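You operate a simulated robot arm through the tools that you are given. There is no shell and no other tool. Be economical: measure what you need, move in short steps, check, and stop when the job is done.

Carry out the task below with a simulated robot arm. There is one attempt and no reset: what you move stays moved.

TASK
Put the strainer on the counter along the end wall away in the inside of the sink.

The check looks at the end state, three seconds after you hand in, the way a careful person would. Anything else that was tipped, shoved, dropped, spilled or broken makes it a failure.

THE ROBOT
A 6-joint arm with a two-finger parallel gripper, fixed in place. Base frame: the origin is at the foot of the arm, x ahead of it, y to its left, z up; the work surface is at about z = 0.87. Lengths are in m, angles in degrees, forces in N, time in s.
With the tool pointing down near the work surface it reaches from about 0.24 to 0.64 m from the base axis. Its first joint turns from -66.0 to 66.0 degrees. Payload 2.7 kg.
The tool frame sits at the grasp point between the pads (the TCP): z along the fingers, y along the line on which they close. The tips reach 0.023 m beyond it. Largest opening 0.094 m; finger width 0.038, thickness 0.01; the body of the gripper, 0.054 by 0.096 m, starts 0.039 m behind the TCP.
Orientation is told as [roll, pitch, yaw] about the base's x, y, z axes, in that order, counted from this pose: with the fingers straight down and closing along the base's y, the tool's x points along the base's -x, its y along +y and its z along -z.

THE INTERFACE
- The arm moves only by the tool step_arm. Its argument "plan" is one flat list of numbers, 7 for each row, row after row: the shift along the base's x, y, z in m, then the turn, a rotation vector about the base's x, y, z in degrees, then the gripper command, from -1 (shut) to 1 (fully open), values between in proportion. In form: [tx, ty, tz, ax, ay, az, claw, tx, ty, tz, ax, ay, az, claw, ...]. A call has 1 to 20 rows; each row is the pose to reach, as a shift and turn from the pose commanded when the call began. Each row takes 0.2 s and may step no farther than 0.05 m and 8.6 degrees from the row before; otherwise, or with a gripper value out of range, the whole call is refused. A pose out of reach is approached as far as the arm can. The call stops where the force on the tool passes 40 N (or 10 N more than at its start, if that is more) or the arm is blocked; 0.2 s more then pass. Each finger travels about 0.045 m/s and halts on what it meets, pressing with about 25 N; the grip force reading is that of the motor and also rises with nothing between the fingers. The clock runs only during rows and for 0.2 s after the last one: add rows that repeat a pose to give the fingers time. The reply holds the time, the measured pose of the TCP, the force on the tool along the base axes, the opening and the grip force, in the units named above and with some noise, and new pictures: "show" is both (left out), scene, wrist or none.
- Cameras (640 x 400 px; columns grow to the right, rows downward): "scene" is fixed at [0.0827, -0.4368, 1.412]; the picture's right is [0.70, -0.71, 0.00], its down [-0.37, -0.36, -0.86] and it looks along [0.61, 0.60, -0.51] (base axes); focal length 322 px, centre (320, 200). "wrist" rides on the gripper at [-0.039, 0, -0.044] in the tool frame; the picture's right is [0.00, -1.00, 0.00], its down [0.97, 0.00, -0.24] and it looks along [0.24, 0.00, 0.97] (tool axes); focal length 218 px, centre (320, 200). There is no depth. A picture from a camera that has moved, and an enlarged one, comes with that camera's place and axes in the base frame and with its lens.
- inspect(camera, box): a new picture of the part [left, top, right, bottom] of that camera's present view, enlarged. The clock stands still meanwhile.
- sign_off(): hands the job in; it is judged then, once.

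Go step by step. Nothing tells you positions but the pictures and the camera data: compare them with the known pose of the tool, close in by small moves and look again before you grip or let go. The budget is 90 turns and 150 pictures, counting those below and the enlarged ones. Unless the task says otherwise, let go and move clear before handing in, and close with one line.

The tools are called after ">>>" by a JSON object that holds its "method" and its "body". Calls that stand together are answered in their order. step_arm: Moves the arm, as the interface text tells. Its arguments: {"type":"object","properties":{"plan":{"type":"array","items":{"type":"number"}},"show":{"type":"string","enum":["both","scene","wrist","none"]}},"required":["plan"]} The other tools are called the same way: inspect (camera, box) takes an enlarged picture of a part of a camera's view; sign_off () hands the job in.

At the start:

```text
time: 0.0
tcp_pos: [0.3964, 0.1173, 1.1202]
orientation: [0.1, 0.0, 0.1]
force: [0.4, 0.1, 0.3]
width: 0.094
grip_force: 0.1
```

scene: 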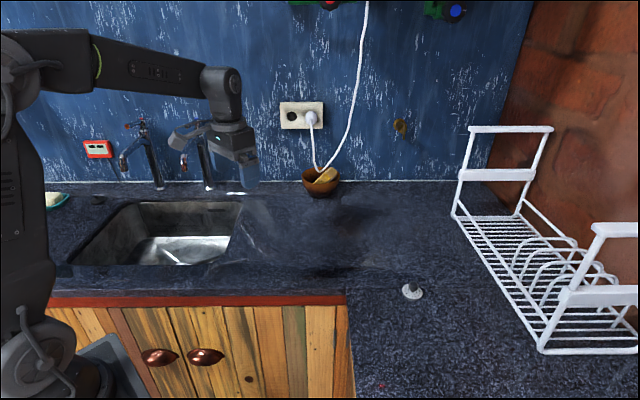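
wrist: 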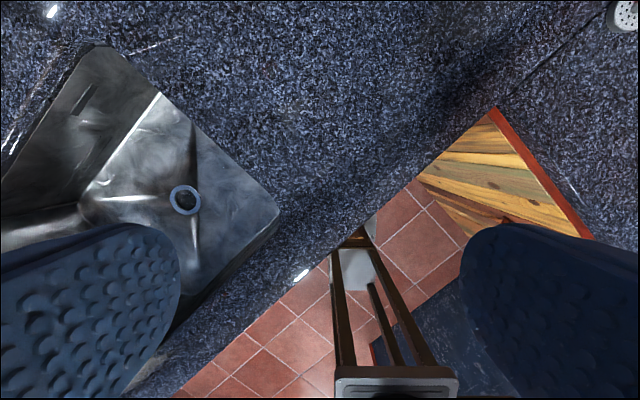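

I see a small white strainer on the counter near scene pixel (412, 291), at roughly (0.59, -0.22), and the sink to the left. I'll enlarge both before moving.

>>> {"method": "inspect", "body": {"camera": "scene", "box": [372, 266, 452, 316]}}

>>> {"method": "inspect", "body": {"camera": "scene", "box": [40, 170, 280, 320]}}

>>> {"method": "inspect", "body": {"camera": "wrist", "box": [560, 0, 640, 50]}}

```text
8.00 times, centred on (412, 291) of scene
camera zoom: at [0.0827, -0.4368, 1.412], right [0.7, -0.71, 0.0], down [-0.37, -0.36, -0.86], along [0.61, 0.6, -0.51], focal length 2575 px, centre (-416, -528)
```

zoom: 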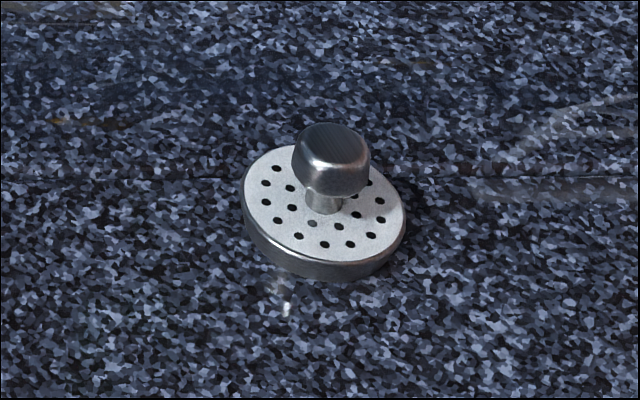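

```text
2.67 times, centred on (160, 245) of scene
camera zoom: at [0.0827, -0.4368, 1.412], right [0.7, -0.71, 0.0], down [-0.37, -0.36, -0.86], along [0.61, 0.6, -0.51], focal length 858 px, centre (747, 80)
```

zoom: 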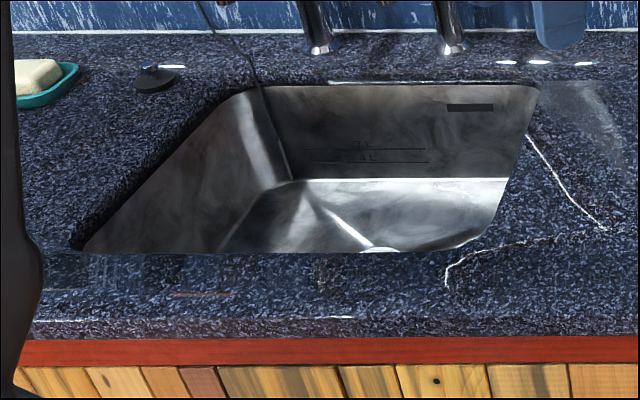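

```text
8.00 times, centred on (600, 25) of wrist
camera zoom: at [0.4351, 0.1179, 1.1652], right [0.0, -1.0, 0.0], down [-0.97, 0.0, 0.24], along [-0.24, 0.0, -0.97], focal length 1746 px, centre (-1920, 1600)
```

zoom: 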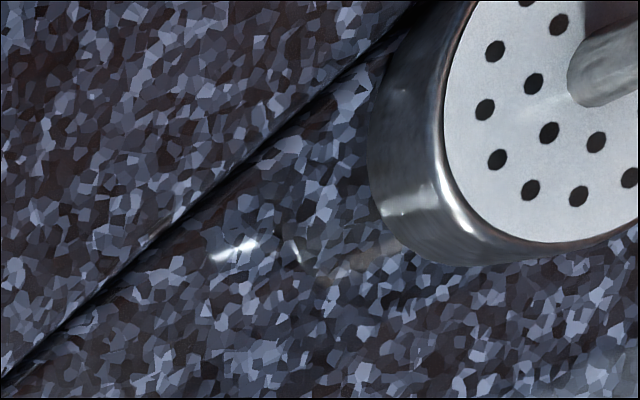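

The strainer is a perforated disc about 4.5 cm wide with a knob about 2 cm wide, centred near (0.58, -0.23) with the knob at z≈0.90. The sink centre is near (0.31, 0.40). I'll go above the strainer first.

>>> {"method": "step_arm", "body": {"plan": [0.0174, -0.0347, -0.01, 0, 0, 0, 1, 0.0348, -0.0694, -0.02, 0, 0, 0, 1, 0.0522, -0.1041, -0.03, 0, 0, 0, 1, 0.0696, -0.1388, -0.04, 0, 0, 0, 1, 0.087, -0.1735, -0.05, 0, 0, 0, 1, 0.1044, -0.2082, -0.06, 0, 0, 0, 1, 0.1218, -0.2429, -0.07, 0, 0, 0, 1, 0.1392, -0.2776, -0.08, 0, 0, 0, 1, 0.1566, -0.3123, -0.09, 0, 0, 0, 1, 0.1836, -0.3473, -0.1, 0, 0, 0, 1, 0.1836, -0.3473, -0.1, 0, 0, 0, 1]}}

```text
time: 2.4
tcp_pos: [0.5802, -0.2309, 1.0195]
orientation: [0.1, 0.0, 0.1]
force: [0.4, -0.8, 0.8]
width: 0.0945
grip_force: 0.0
camera wrist: at [0.6186, -0.2297, 1.0639], right [0.0, -1.0, 0.0], down [-0.97, 0.0, 0.24], along [-0.24, 0.0, -0.97], focal length 218 px, centre (320, 200)
```

scene: 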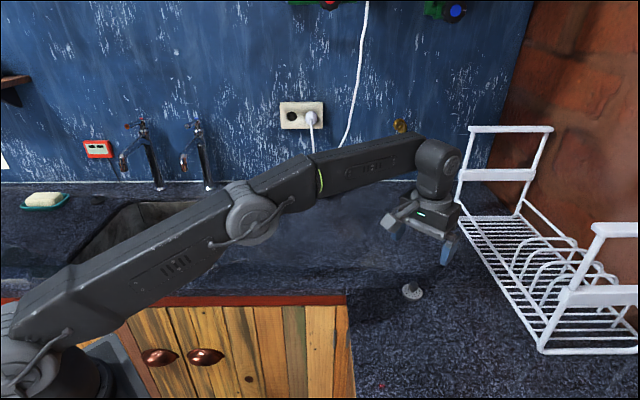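
wrist: 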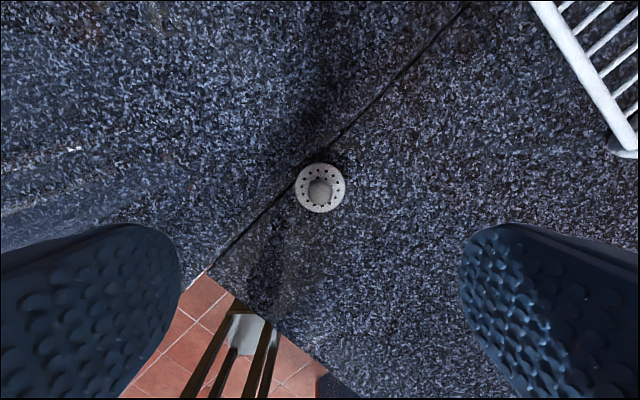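

The knob sits almost exactly between the fingers, about 4 mm farther in x. I'll lower most of the way and look again.

>>> {"method": "step_arm", "body": {"plan": [0.004, 0.001, -0.03, 0, 0, 0, 1, 0.004, 0.001, -0.06, 0, 0, 0, 0.6, 0.004, 0.001, -0.08, 0, 0, 0, 0.3, 0.004, 0.001, -0.09, 0, 0, 0, 0.2, 0.004, 0.001, -0.09, 0, 0, 0, 0.2]}}

>>> {"method": "inspect", "body": {"camera": "scene", "box": [352, 226, 480, 306]}}

```text
time: 3.6
tcp_pos: [0.5827, -0.2287, 0.9295]
orientation: [0.1, 0.0, 0.1]
force: [-0.3, -0.7, -0.3]
width: 0.0565
grip_force: 0.1
camera wrist: at [0.6215, -0.2274, 0.974], right [0.0, -1.0, 0.0], down [-0.97, 0.0, 0.24], along [-0.24, 0.0, -0.97], focal length 218 px, centre (320, 200)
```

scene: 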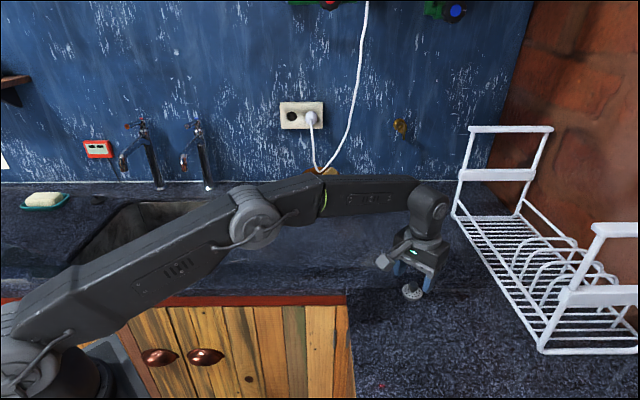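
wrist: 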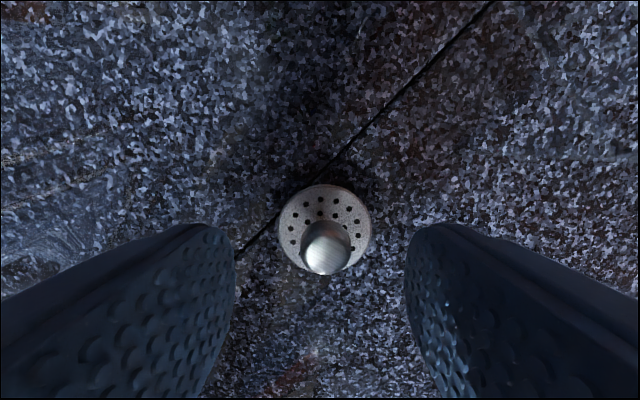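

```text
5.00 times, centred on (416, 266) of scene
camera zoom: at [0.0827, -0.4368, 1.412], right [0.7, -0.71, 0.0], down [-0.37, -0.36, -0.86], along [0.61, 0.6, -0.51], focal length 1610 px, centre (-160, -130)
```

zoom: 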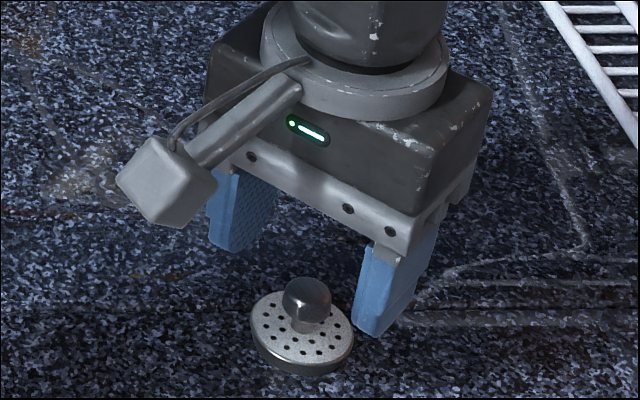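

Knob at about (0.585, -0.230), centred between the fingers. I'll go down another 23 mm, so the tips are about 5 mm above the disc, and close.

>>> {"method": "step_arm", "body": {"plan": [0.002, -0.001, -0.012, 0, 0, 0, 0.2, 0.002, -0.001, -0.0235, 0, 0, 0, 0.2, 0.002, -0.001, -0.0235, 0, 0, 0, 0.2]}}

>>> {"method": "inspect", "body": {"camera": "scene", "box": [372, 246, 468, 306]}}

```text
time: 4.4
tcp_pos: [0.585, -0.2282, 0.9075]
orientation: [0.1, 0.0, 0.2]
force: [0.4, 0.0, 0.6]
width: 0.0564
grip_force: 0.0
camera wrist: at [0.6238, -0.2288, 0.9518], right [0.0, -1.0, 0.0], down [-0.97, 0.0, 0.24], along [-0.24, 0.0, -0.97], focal length 218 px, centre (320, 200)
```

scene: 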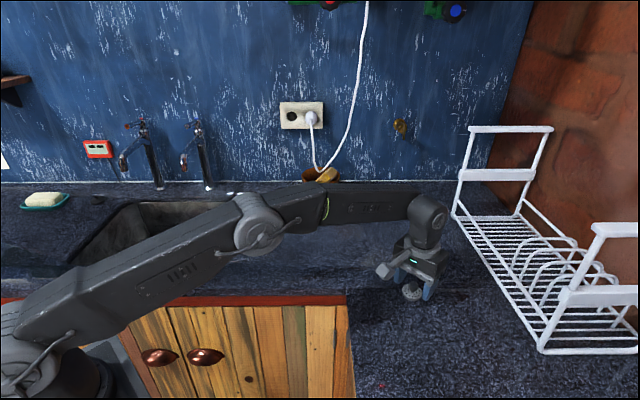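
wrist: 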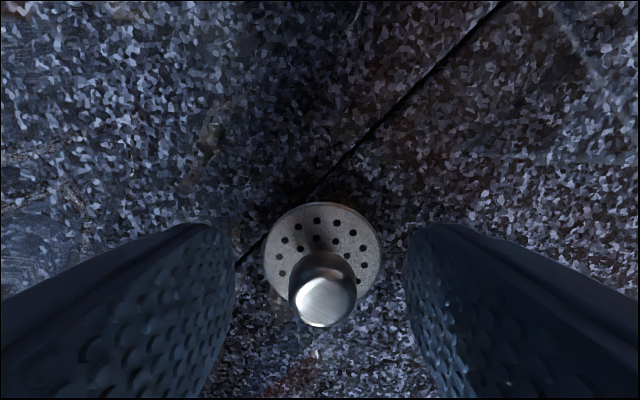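

```text
6.67 times, centred on (420, 276) of scene
camera zoom: at [0.0827, -0.4368, 1.412], right [0.7, -0.71, 0.0], down [-0.37, -0.36, -0.86], along [0.61, 0.6, -0.51], focal length 2146 px, centre (-347, -307)
```

zoom: 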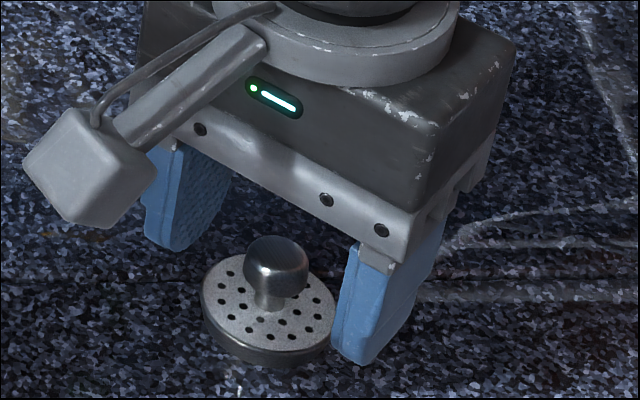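

The knob is at TCP height between the pads, with clearance above the disc. Closing now.

>>> {"method": "step_arm", "body": {"plan": [0, -0.001, 0, 0, 0, 0, 0, 0, -0.001, 0, 0, 0, 0, -0.3, 0, -0.001, 0, 0, 0, 0, -0.6, 0, -0.001, 0, 0, 0, 0, -1, 0, -0.001, 0, 0, 0, 0, -1, 0, -0.001, 0, 0, 0, 0, -1, 0, -0.001, 0, 0, 0, 0, -1], "show": "wrist"}}

>>> {"method": "inspect", "body": {"camera": "scene", "box": [372, 246, 468, 306]}}

```text
time: 6.0
tcp_pos: [0.5841, -0.2294, 0.9068]
orientation: [0.2, 0.0, 0.1]
force: [0.7, -0.6, 1.0]
width: 0.0191
grip_force: 25.2
camera wrist: at [0.6239, -0.2301, 0.9518], right [0.0, -1.0, 0.0], down [-0.97, 0.0, 0.24], along [-0.24, 0.0, -0.97], focal length 218 px, centre (320, 200)
```

wrist: 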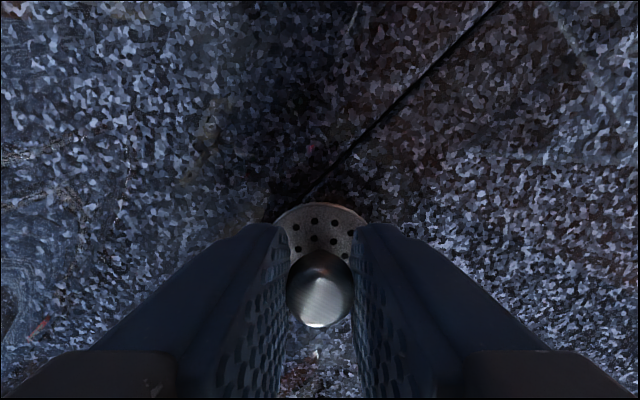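

```text
6.67 times, centred on (420, 276) of scene
camera zoom: at [0.0827, -0.4368, 1.412], right [0.7, -0.71, 0.0], down [-0.37, -0.36, -0.86], along [0.61, 0.6, -0.51], focal length 2146 px, centre (-347, -307)
```

zoom: 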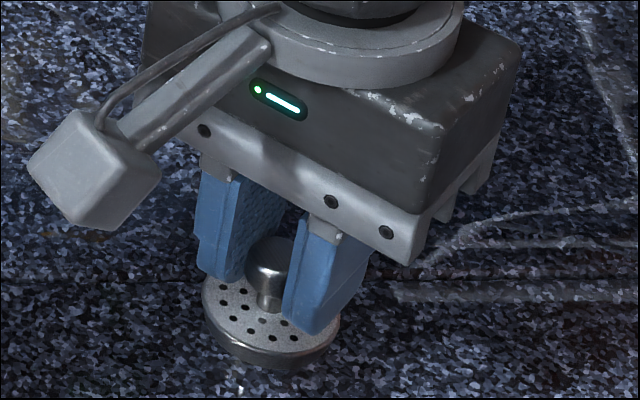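

The knob is gripped at 19 mm width. I'll lift straight up and go back toward the start position.

>>> {"method": "step_arm", "body": {"plan": [0, 0, 0.03, 0, 0, 0, -1, 0, 0, 0.06, 0, 0, 0, -1, 0, 0, 0.1, 0, 0, 0, -1, 0, 0, 0.14, 0, 0, 0, -1, -0.018, 0.034, 0.16, 0, 0, 0, -1, -0.036, 0.068, 0.17, 0, 0, 0, -1, -0.054, 0.102, 0.18, 0, 0, 0, -1, -0.072, 0.136, 0.19, 0, 0, 0, -1, -0.09, 0.17, 0.2, 0, 0, 0, -1, -0.108, 0.204, 0.2, 0, 0, 0, -1, -0.126, 0.238, 0.2, 0, 0, 0, -1, -0.144, 0.272, 0.2, 0, 0, 0, -1, -0.162, 0.306, 0.2, 0, 0, 0, -1, -0.18, 0.34, 0.2, 0, 0, 0, -1]}}

```text
time: 9.0
tcp_pos: [0.4071, 0.1087, 1.1045]
orientation: [0.0, -0.1, -0.2]
force: [0.5, -0.4, -1.1]
width: 0.0192
grip_force: 25.4
out of reach, approached as far as the arm can: row 4
camera wrist: at [0.4454, 0.1096, 1.1512], right [0.0, -1.0, 0.0], down [-0.97, 0.0, 0.24], along [-0.24, 0.0, -0.97], focal length 218 px, centre (320, 200)
```

scene: 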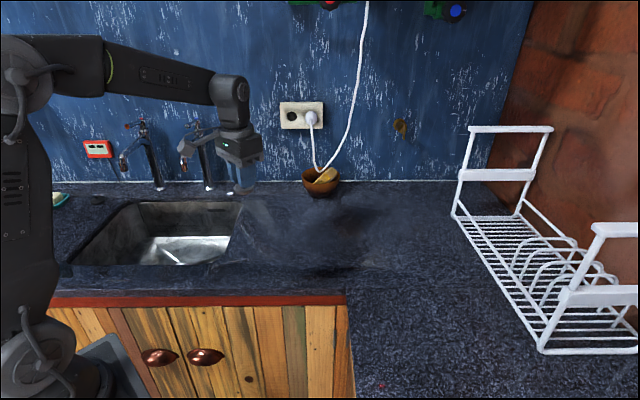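
wrist: 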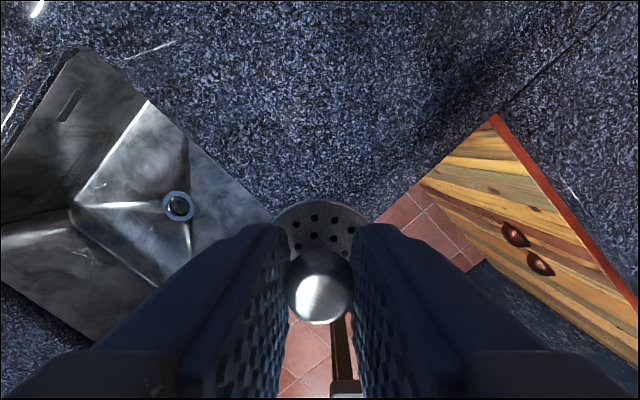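

The strainer is held and the sink and its drain are in view. I'll check where the faucets reach before moving over the sink.

>>> {"method": "inspect", "body": {"camera": "scene", "box": [60, 100, 284, 280]}}

>>> {"method": "step_arm", "body": {"plan": [-0.015, 0.045, 0, 0, 0, 0, -1, -0.03, 0.09, 0, 0, 0, 0, -1, -0.045, 0.13, 0, 0, 0, 0, -1, -0.05, 0.15, 0, 0, 0, 0, -1]}}

```text
2.22 times, centred on (172, 190) of scene
camera zoom: at [0.0827, -0.4368, 1.412], right [0.7, -0.71, 0.0], down [-0.37, -0.36, -0.86], along [0.61, 0.6, -0.51], focal length 715 px, centre (649, 222)
```

zoom: 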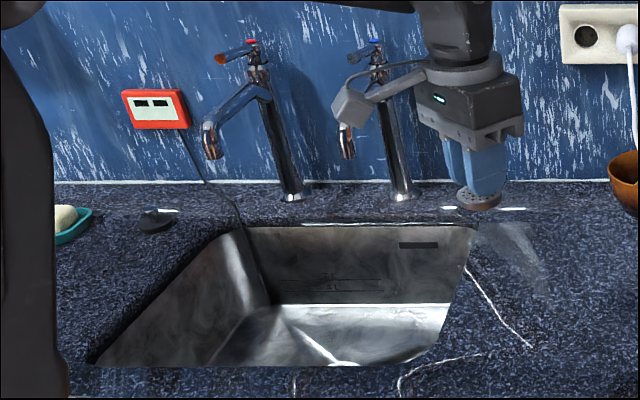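

```text
time: 10.0
tcp_pos: [0.3554, 0.2595, 1.1075]
orientation: [0.1, 0.1, 0.0]
force: [0.1, 0.6, 0.6]
width: 0.019
grip_force: 25.3
camera wrist: at [0.3938, 0.26, 1.1516], right [0.0, -1.0, 0.0], down [-0.97, 0.0, 0.24], along [-0.24, 0.0, -0.97], focal length 218 px, centre (320, 200)
```

scene: 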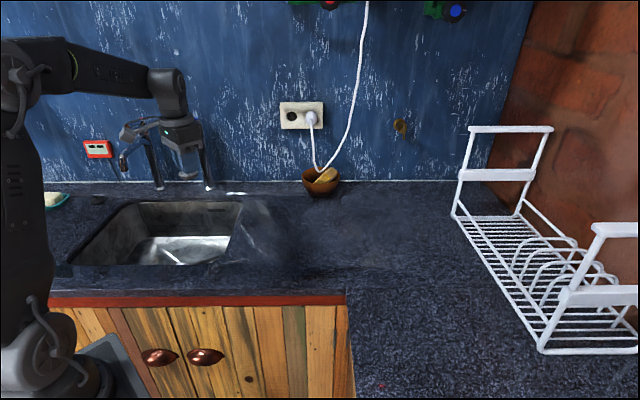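
wrist: 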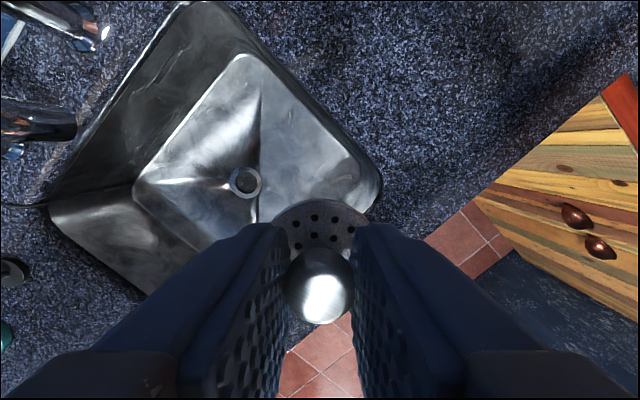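

The right faucet's spout tip is near (0.41, 0.42, 1.01), the sink floor is at roughly z≈0.69, and the drain is near (0.32, 0.42). I'll go to (0.335, 0.32), clear of the spout and walls, then lower in stages.

>>> {"method": "step_arm", "body": {"plan": [-0.01, 0.03, 0, 0, 0, 0, -1, -0.02, 0.06, 0, 0, 0, 0, -1, -0.02, 0.06, -0.04, 0, 0, 0, -1, -0.02, 0.06, -0.08, 0, 0, 0, -1, -0.02, 0.06, -0.12, 0, 0, 0, -1, -0.02, 0.06, -0.12, 0, 0, 0, -1]}}

>>> {"method": "inspect", "body": {"camera": "scene", "box": [60, 100, 284, 280]}}

```text
time: 11.4
tcp_pos: [0.3351, 0.3197, 0.9855]
orientation: [0.1, 0.1, 0.1]
force: [0.6, 0.2, -0.8]
width: 0.0193
grip_force: 24.6
camera wrist: at [0.3744, 0.3199, 1.0304], right [0.0, -1.0, 0.0], down [-0.97, 0.0, 0.24], along [-0.24, 0.0, -0.97], focal length 218 px, centre (320, 200)
```

scene: 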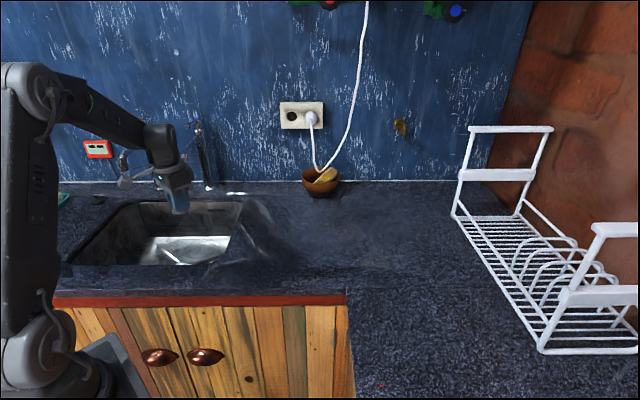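
wrist: 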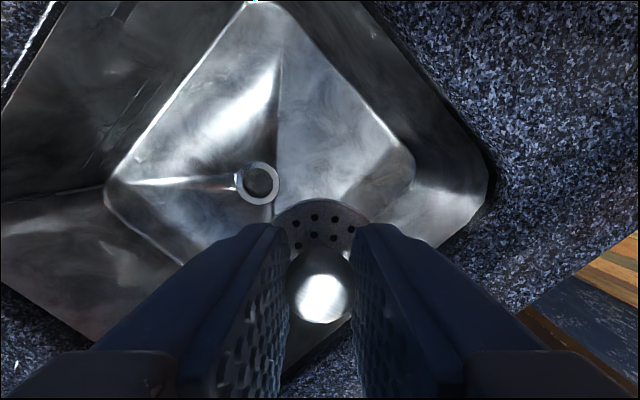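

```text
2.22 times, centred on (172, 190) of scene
camera zoom: at [0.0827, -0.4368, 1.412], right [0.7, -0.71, 0.0], down [-0.37, -0.36, -0.86], along [0.61, 0.6, -0.51], focal length 715 px, centre (649, 222)
```

zoom: 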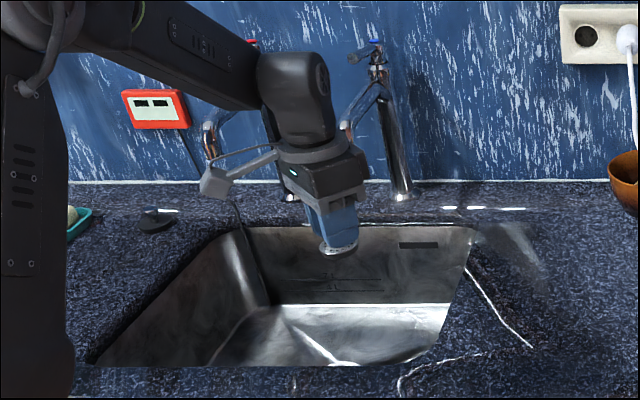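

There's a bracket box sticking out about 0.11 m on the gripper's -x side, which would hit the front rim if I went down like this. I'll turn the tool by -45° so the box runs along the sink's long axis, and shift to (0.303, 0.347).

>>> {"method": "step_arm", "body": {"plan": [-0.005, 0.004, 0, 0, 0, -7.5, -1, -0.01, 0.009, 0, 0, 0, -15, -1, -0.016, 0.013, 0, 0, 0, -22.5, -1, -0.021, 0.018, 0, 0, 0, -30, -1, -0.027, 0.022, 0, 0, 0, -37.5, -1, -0.032, 0.027, 0, 0, 0, -45, -1, -0.032, 0.027, 0, 0, 0, -45, -1]}}

>>> {"method": "inspect", "body": {"camera": "scene", "box": [60, 100, 284, 280]}}

```text
time: 13.0
tcp_pos: [0.3034, 0.346, 0.9881]
orientation: [0.1, 0.1, -45.0]
force: [0.3, 1.0, -0.2]
width: 0.0191
grip_force: 24.7
camera wrist: at [0.3307, 0.319, 1.0328], right [-0.71, -0.71, 0.0], down [-0.69, 0.69, 0.24], along [-0.17, 0.17, -0.97], focal length 218 px, centre (320, 200)
```

scene: 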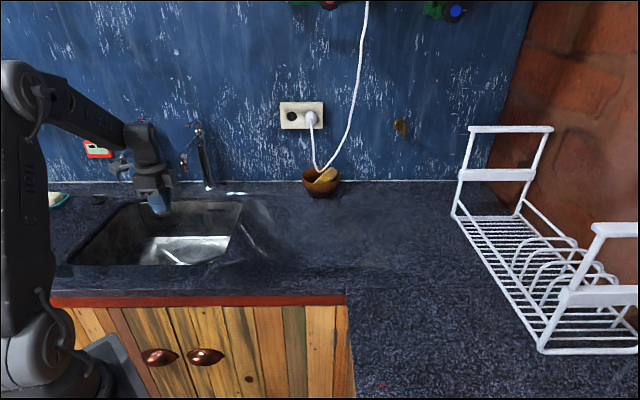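
wrist: 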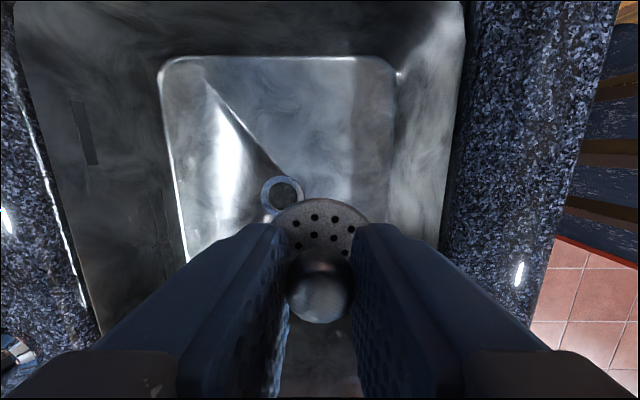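

```text
2.22 times, centred on (172, 190) of scene
camera zoom: at [0.0827, -0.4368, 1.412], right [0.7, -0.71, 0.0], down [-0.37, -0.36, -0.86], along [0.61, 0.6, -0.51], focal length 715 px, centre (649, 222)
```

zoom: 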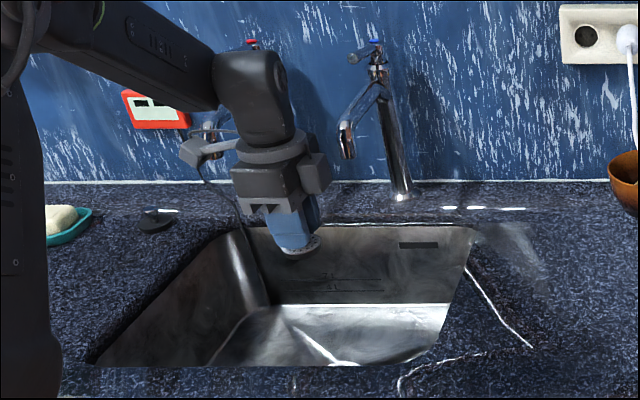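

The box now points along the sink's long axis and the gripper is well clear of all walls. Lowering into the sink.

>>> {"method": "step_arm", "body": {"plan": [0, 0, -0.03, 0, 0, 0, -1, 0, 0, -0.06, 0, 0, 0, -1, 0, 0, -0.09, 0, 0, 0, -1, 0, 0, -0.12, 0, 0, 0, -1, 0, 0, -0.15, 0, 0, 0, -1, 0, 0, -0.18, 0, 0, 0, -1, 0, 0, -0.18, 0, 0, 0, -1]}}

>>> {"method": "inspect", "body": {"camera": "scene", "box": [60, 120, 284, 300]}}

```text
time: 14.6
tcp_pos: [0.3031, 0.3449, 0.8079]
orientation: [0.3, 0.0, -44.9]
force: [-1.0, -0.9, -0.4]
width: 0.0191
grip_force: 24.8
camera wrist: at [0.3307, 0.3185, 0.8523], right [-0.71, -0.71, 0.0], down [-0.69, 0.69, 0.24], along [-0.17, 0.17, -0.97], focal length 218 px, centre (320, 200)
```

scene: 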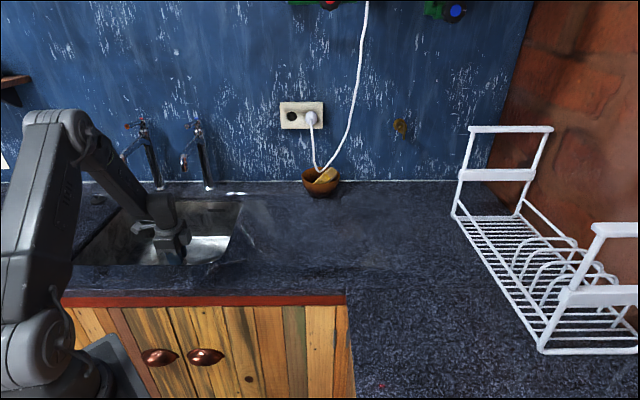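
wrist: 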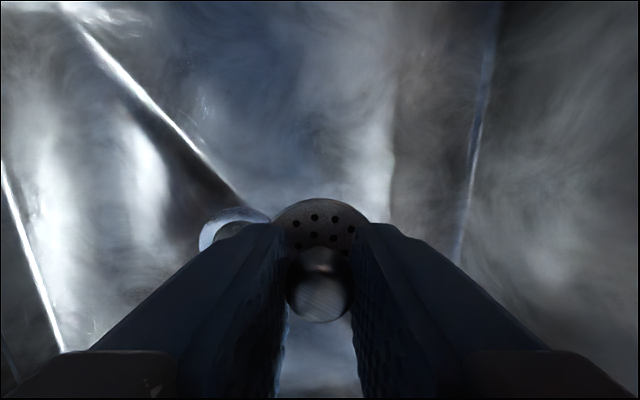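

```text
2.22 times, centred on (172, 210) of scene
camera zoom: at [0.0827, -0.4368, 1.412], right [0.7, -0.71, 0.0], down [-0.37, -0.36, -0.86], along [0.61, 0.6, -0.51], focal length 715 px, centre (649, 178)
```

zoom: 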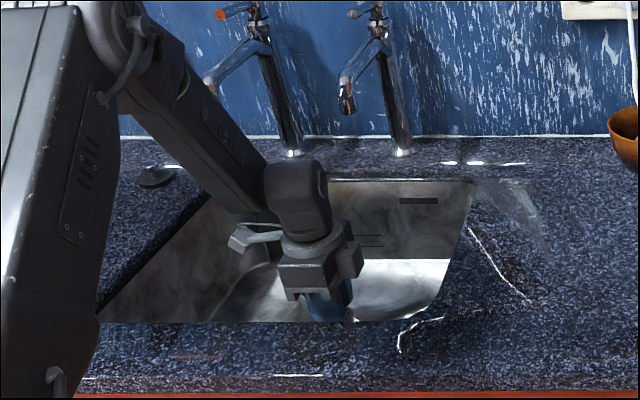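

The strainer bottom is at about z=0.77 and the floor at about 0.68–0.69. I'll lower slowly to near the floor.

>>> {"method": "step_arm", "body": {"plan": [0, 0, -0.02, 0, 0, 0, -1, 0, 0, -0.04, 0, 0, 0, -1, 0, 0, -0.055, 0, 0, 0, -1, 0, 0, -0.065, 0, 0, 0, -1, 0, 0, -0.07, 0, 0, 0, -1, 0, 0, -0.07, 0, 0, 0, -1]}}

>>> {"method": "inspect", "body": {"camera": "scene", "box": [60, 120, 284, 300]}}

```text
time: 16.0
tcp_pos: [0.304, 0.3455, 0.7365]
orientation: [0.1, -0.1, -44.9]
force: [0.6, 0.7, -1.4]
width: 0.019
grip_force: 25.1
camera wrist: at [0.3314, 0.3187, 0.7819], right [-0.71, -0.71, 0.0], down [-0.69, 0.69, 0.24], along [-0.17, 0.17, -0.97], focal length 218 px, centre (320, 200)
```

scene: 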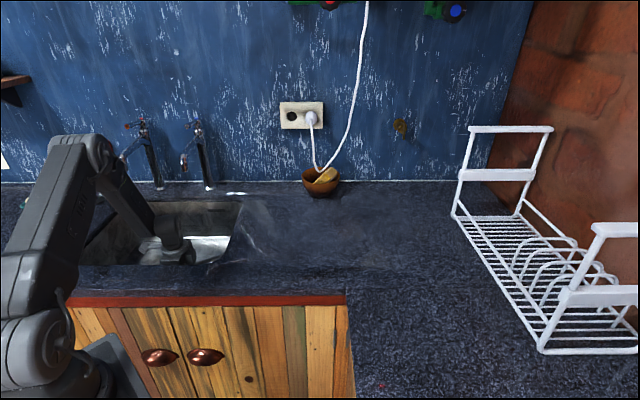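
wrist: 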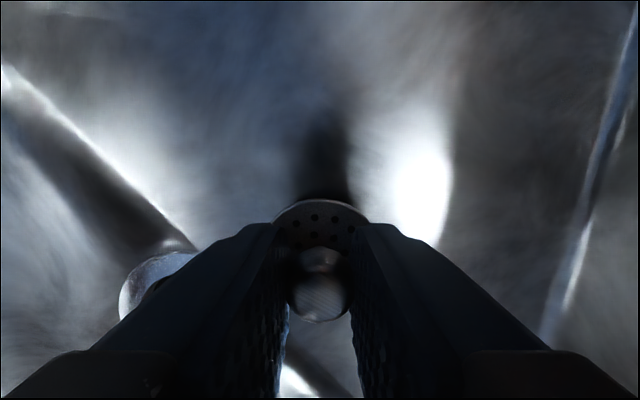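

```text
2.22 times, centred on (172, 210) of scene
camera zoom: at [0.0827, -0.4368, 1.412], right [0.7, -0.71, 0.0], down [-0.37, -0.36, -0.86], along [0.61, 0.6, -0.51], focal length 715 px, centre (649, 178)
```

zoom: 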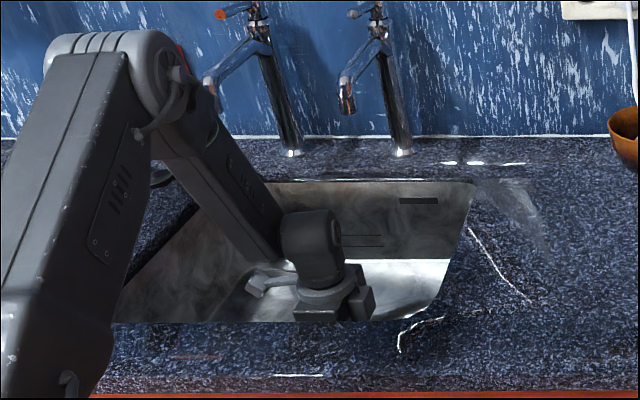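

No contact yet, but the shadow shows the floor is close. I'll continue in small steps and watch the force.

>>> {"method": "step_arm", "body": {"plan": [0, 0, -0.003, 0, 0, 0, -1, 0, 0, -0.006, 0, 0, 0, -1, 0, 0, -0.009, 0, 0, 0, -1, 0, 0, -0.009, 0, 0, 0, -1], "show": "wrist"}}

```text
time: 17.0
tcp_pos: [0.3029, 0.3469, 0.7276]
orientation: [0.2, -0.1, -44.8]
force: [0.5, -4.4, 16.0]
width: 0.0188
grip_force: 25.3
camera wrist: at [0.3314, 0.3194, 0.7734], right [-0.71, -0.71, 0.0], down [-0.69, 0.68, 0.24], along [-0.17, 0.17, -0.97], focal length 218 px, centre (320, 200)
```

wrist: 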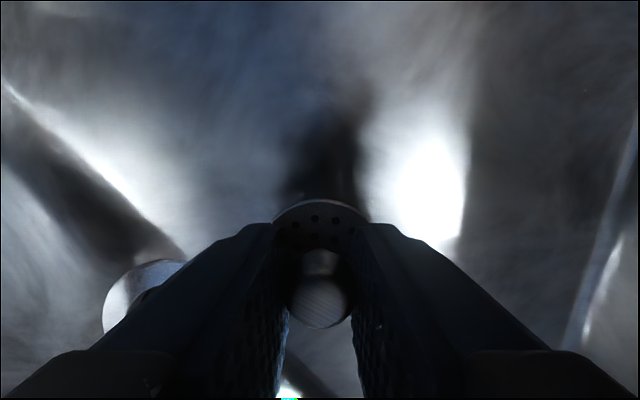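

It has touched the floor (16 N upward). I'll ease off slightly and open the fingers part-way.

>>> {"method": "step_arm", "body": {"plan": [0, 0, 0.001, 0, 0, 0, -0.6, 0, 0, 0.001, 0, 0, 0, -0.3, 0, 0, 0.001, 0, 0, 0, 0, 0, 0, 0.001, 0, 0, 0, 0.1, 0, 0, 0.001, 0, 0, 0, 0.1], "show": "wrist"}}

```text
time: 18.2
tcp_pos: [0.3039, 0.3465, 0.7287]
orientation: [0.2, 0.0, -44.9]
force: [0.6, 0.8, 0.3]
width: 0.0521
grip_force: 0.0
camera wrist: at [0.3315, 0.319, 0.7741], right [-0.71, -0.71, 0.0], down [-0.69, 0.69, 0.24], along [-0.17, 0.17, -0.97], focal length 218 px, centre (320, 200)
```

wrist: 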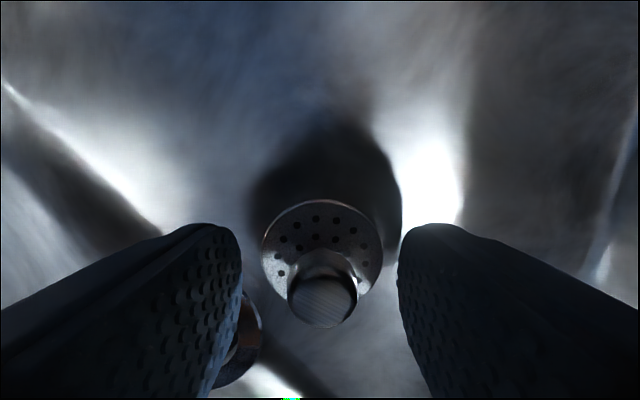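

The strainer is standing upright on the sink floor between the open fingers. I'll rise straight up, well above the rim and spouts.

>>> {"method": "step_arm", "body": {"plan": [0, 0, 0.02, 0, 0, 0, 0.1, 0, 0, 0.05, 0, 0, 0, 0.1, 0, 0, 0.09, 0, 0, 0, 0.1, 0, 0, 0.13, 0, 0, 0, 0.1, 0, 0, 0.17, 0, 0, 0, 0.1, 0, 0, 0.21, 0, 0, 0, 0.1, 0, 0, 0.25, 0, 0, 0, 0.1, 0, 0, 0.29, 0, 0, 0, 0.1, 0, 0, 0.33, 0, 0, 0, 0.1, 0, 0, 0.36, 0, 0, 0, 0.1, 0, 0, 0.36, 0, 0, 0, 0.1]}}

```text
time: 20.6
tcp_pos: [0.3031, 0.3447, 1.0896]
orientation: [0.1, 0.1, -44.9]
force: [0.4, -0.4, 0.9]
width: 0.0516
grip_force: 0.0
camera wrist: at [0.3307, 0.3172, 1.1336], right [-0.71, -0.71, 0.0], down [-0.69, 0.69, 0.24], along [-0.17, 0.17, -0.97], focal length 218 px, centre (320, 200)
```

scene: 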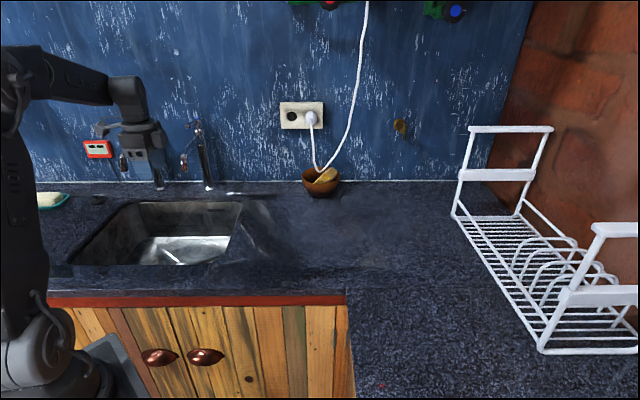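
wrist: 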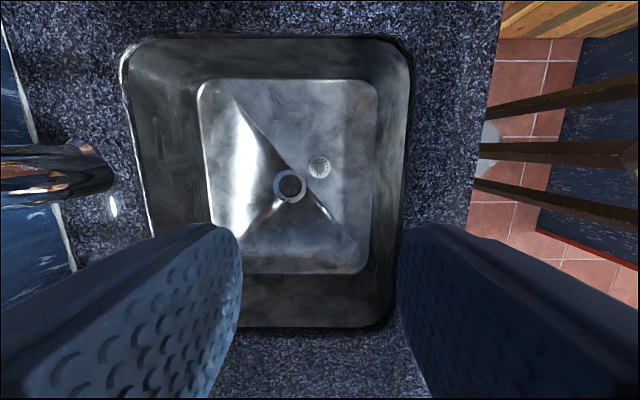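

The strainer stands upright on the sink floor beside the drain, nothing else has moved, and the arm is clear. Handing in.

>>> {"method": "sign_off", "body": {}}

```text
The job is handed in.
```

The strainer is inside the sink, standing upright on the floor beside the drain; I let go, moved the arm clear and handed the job in.
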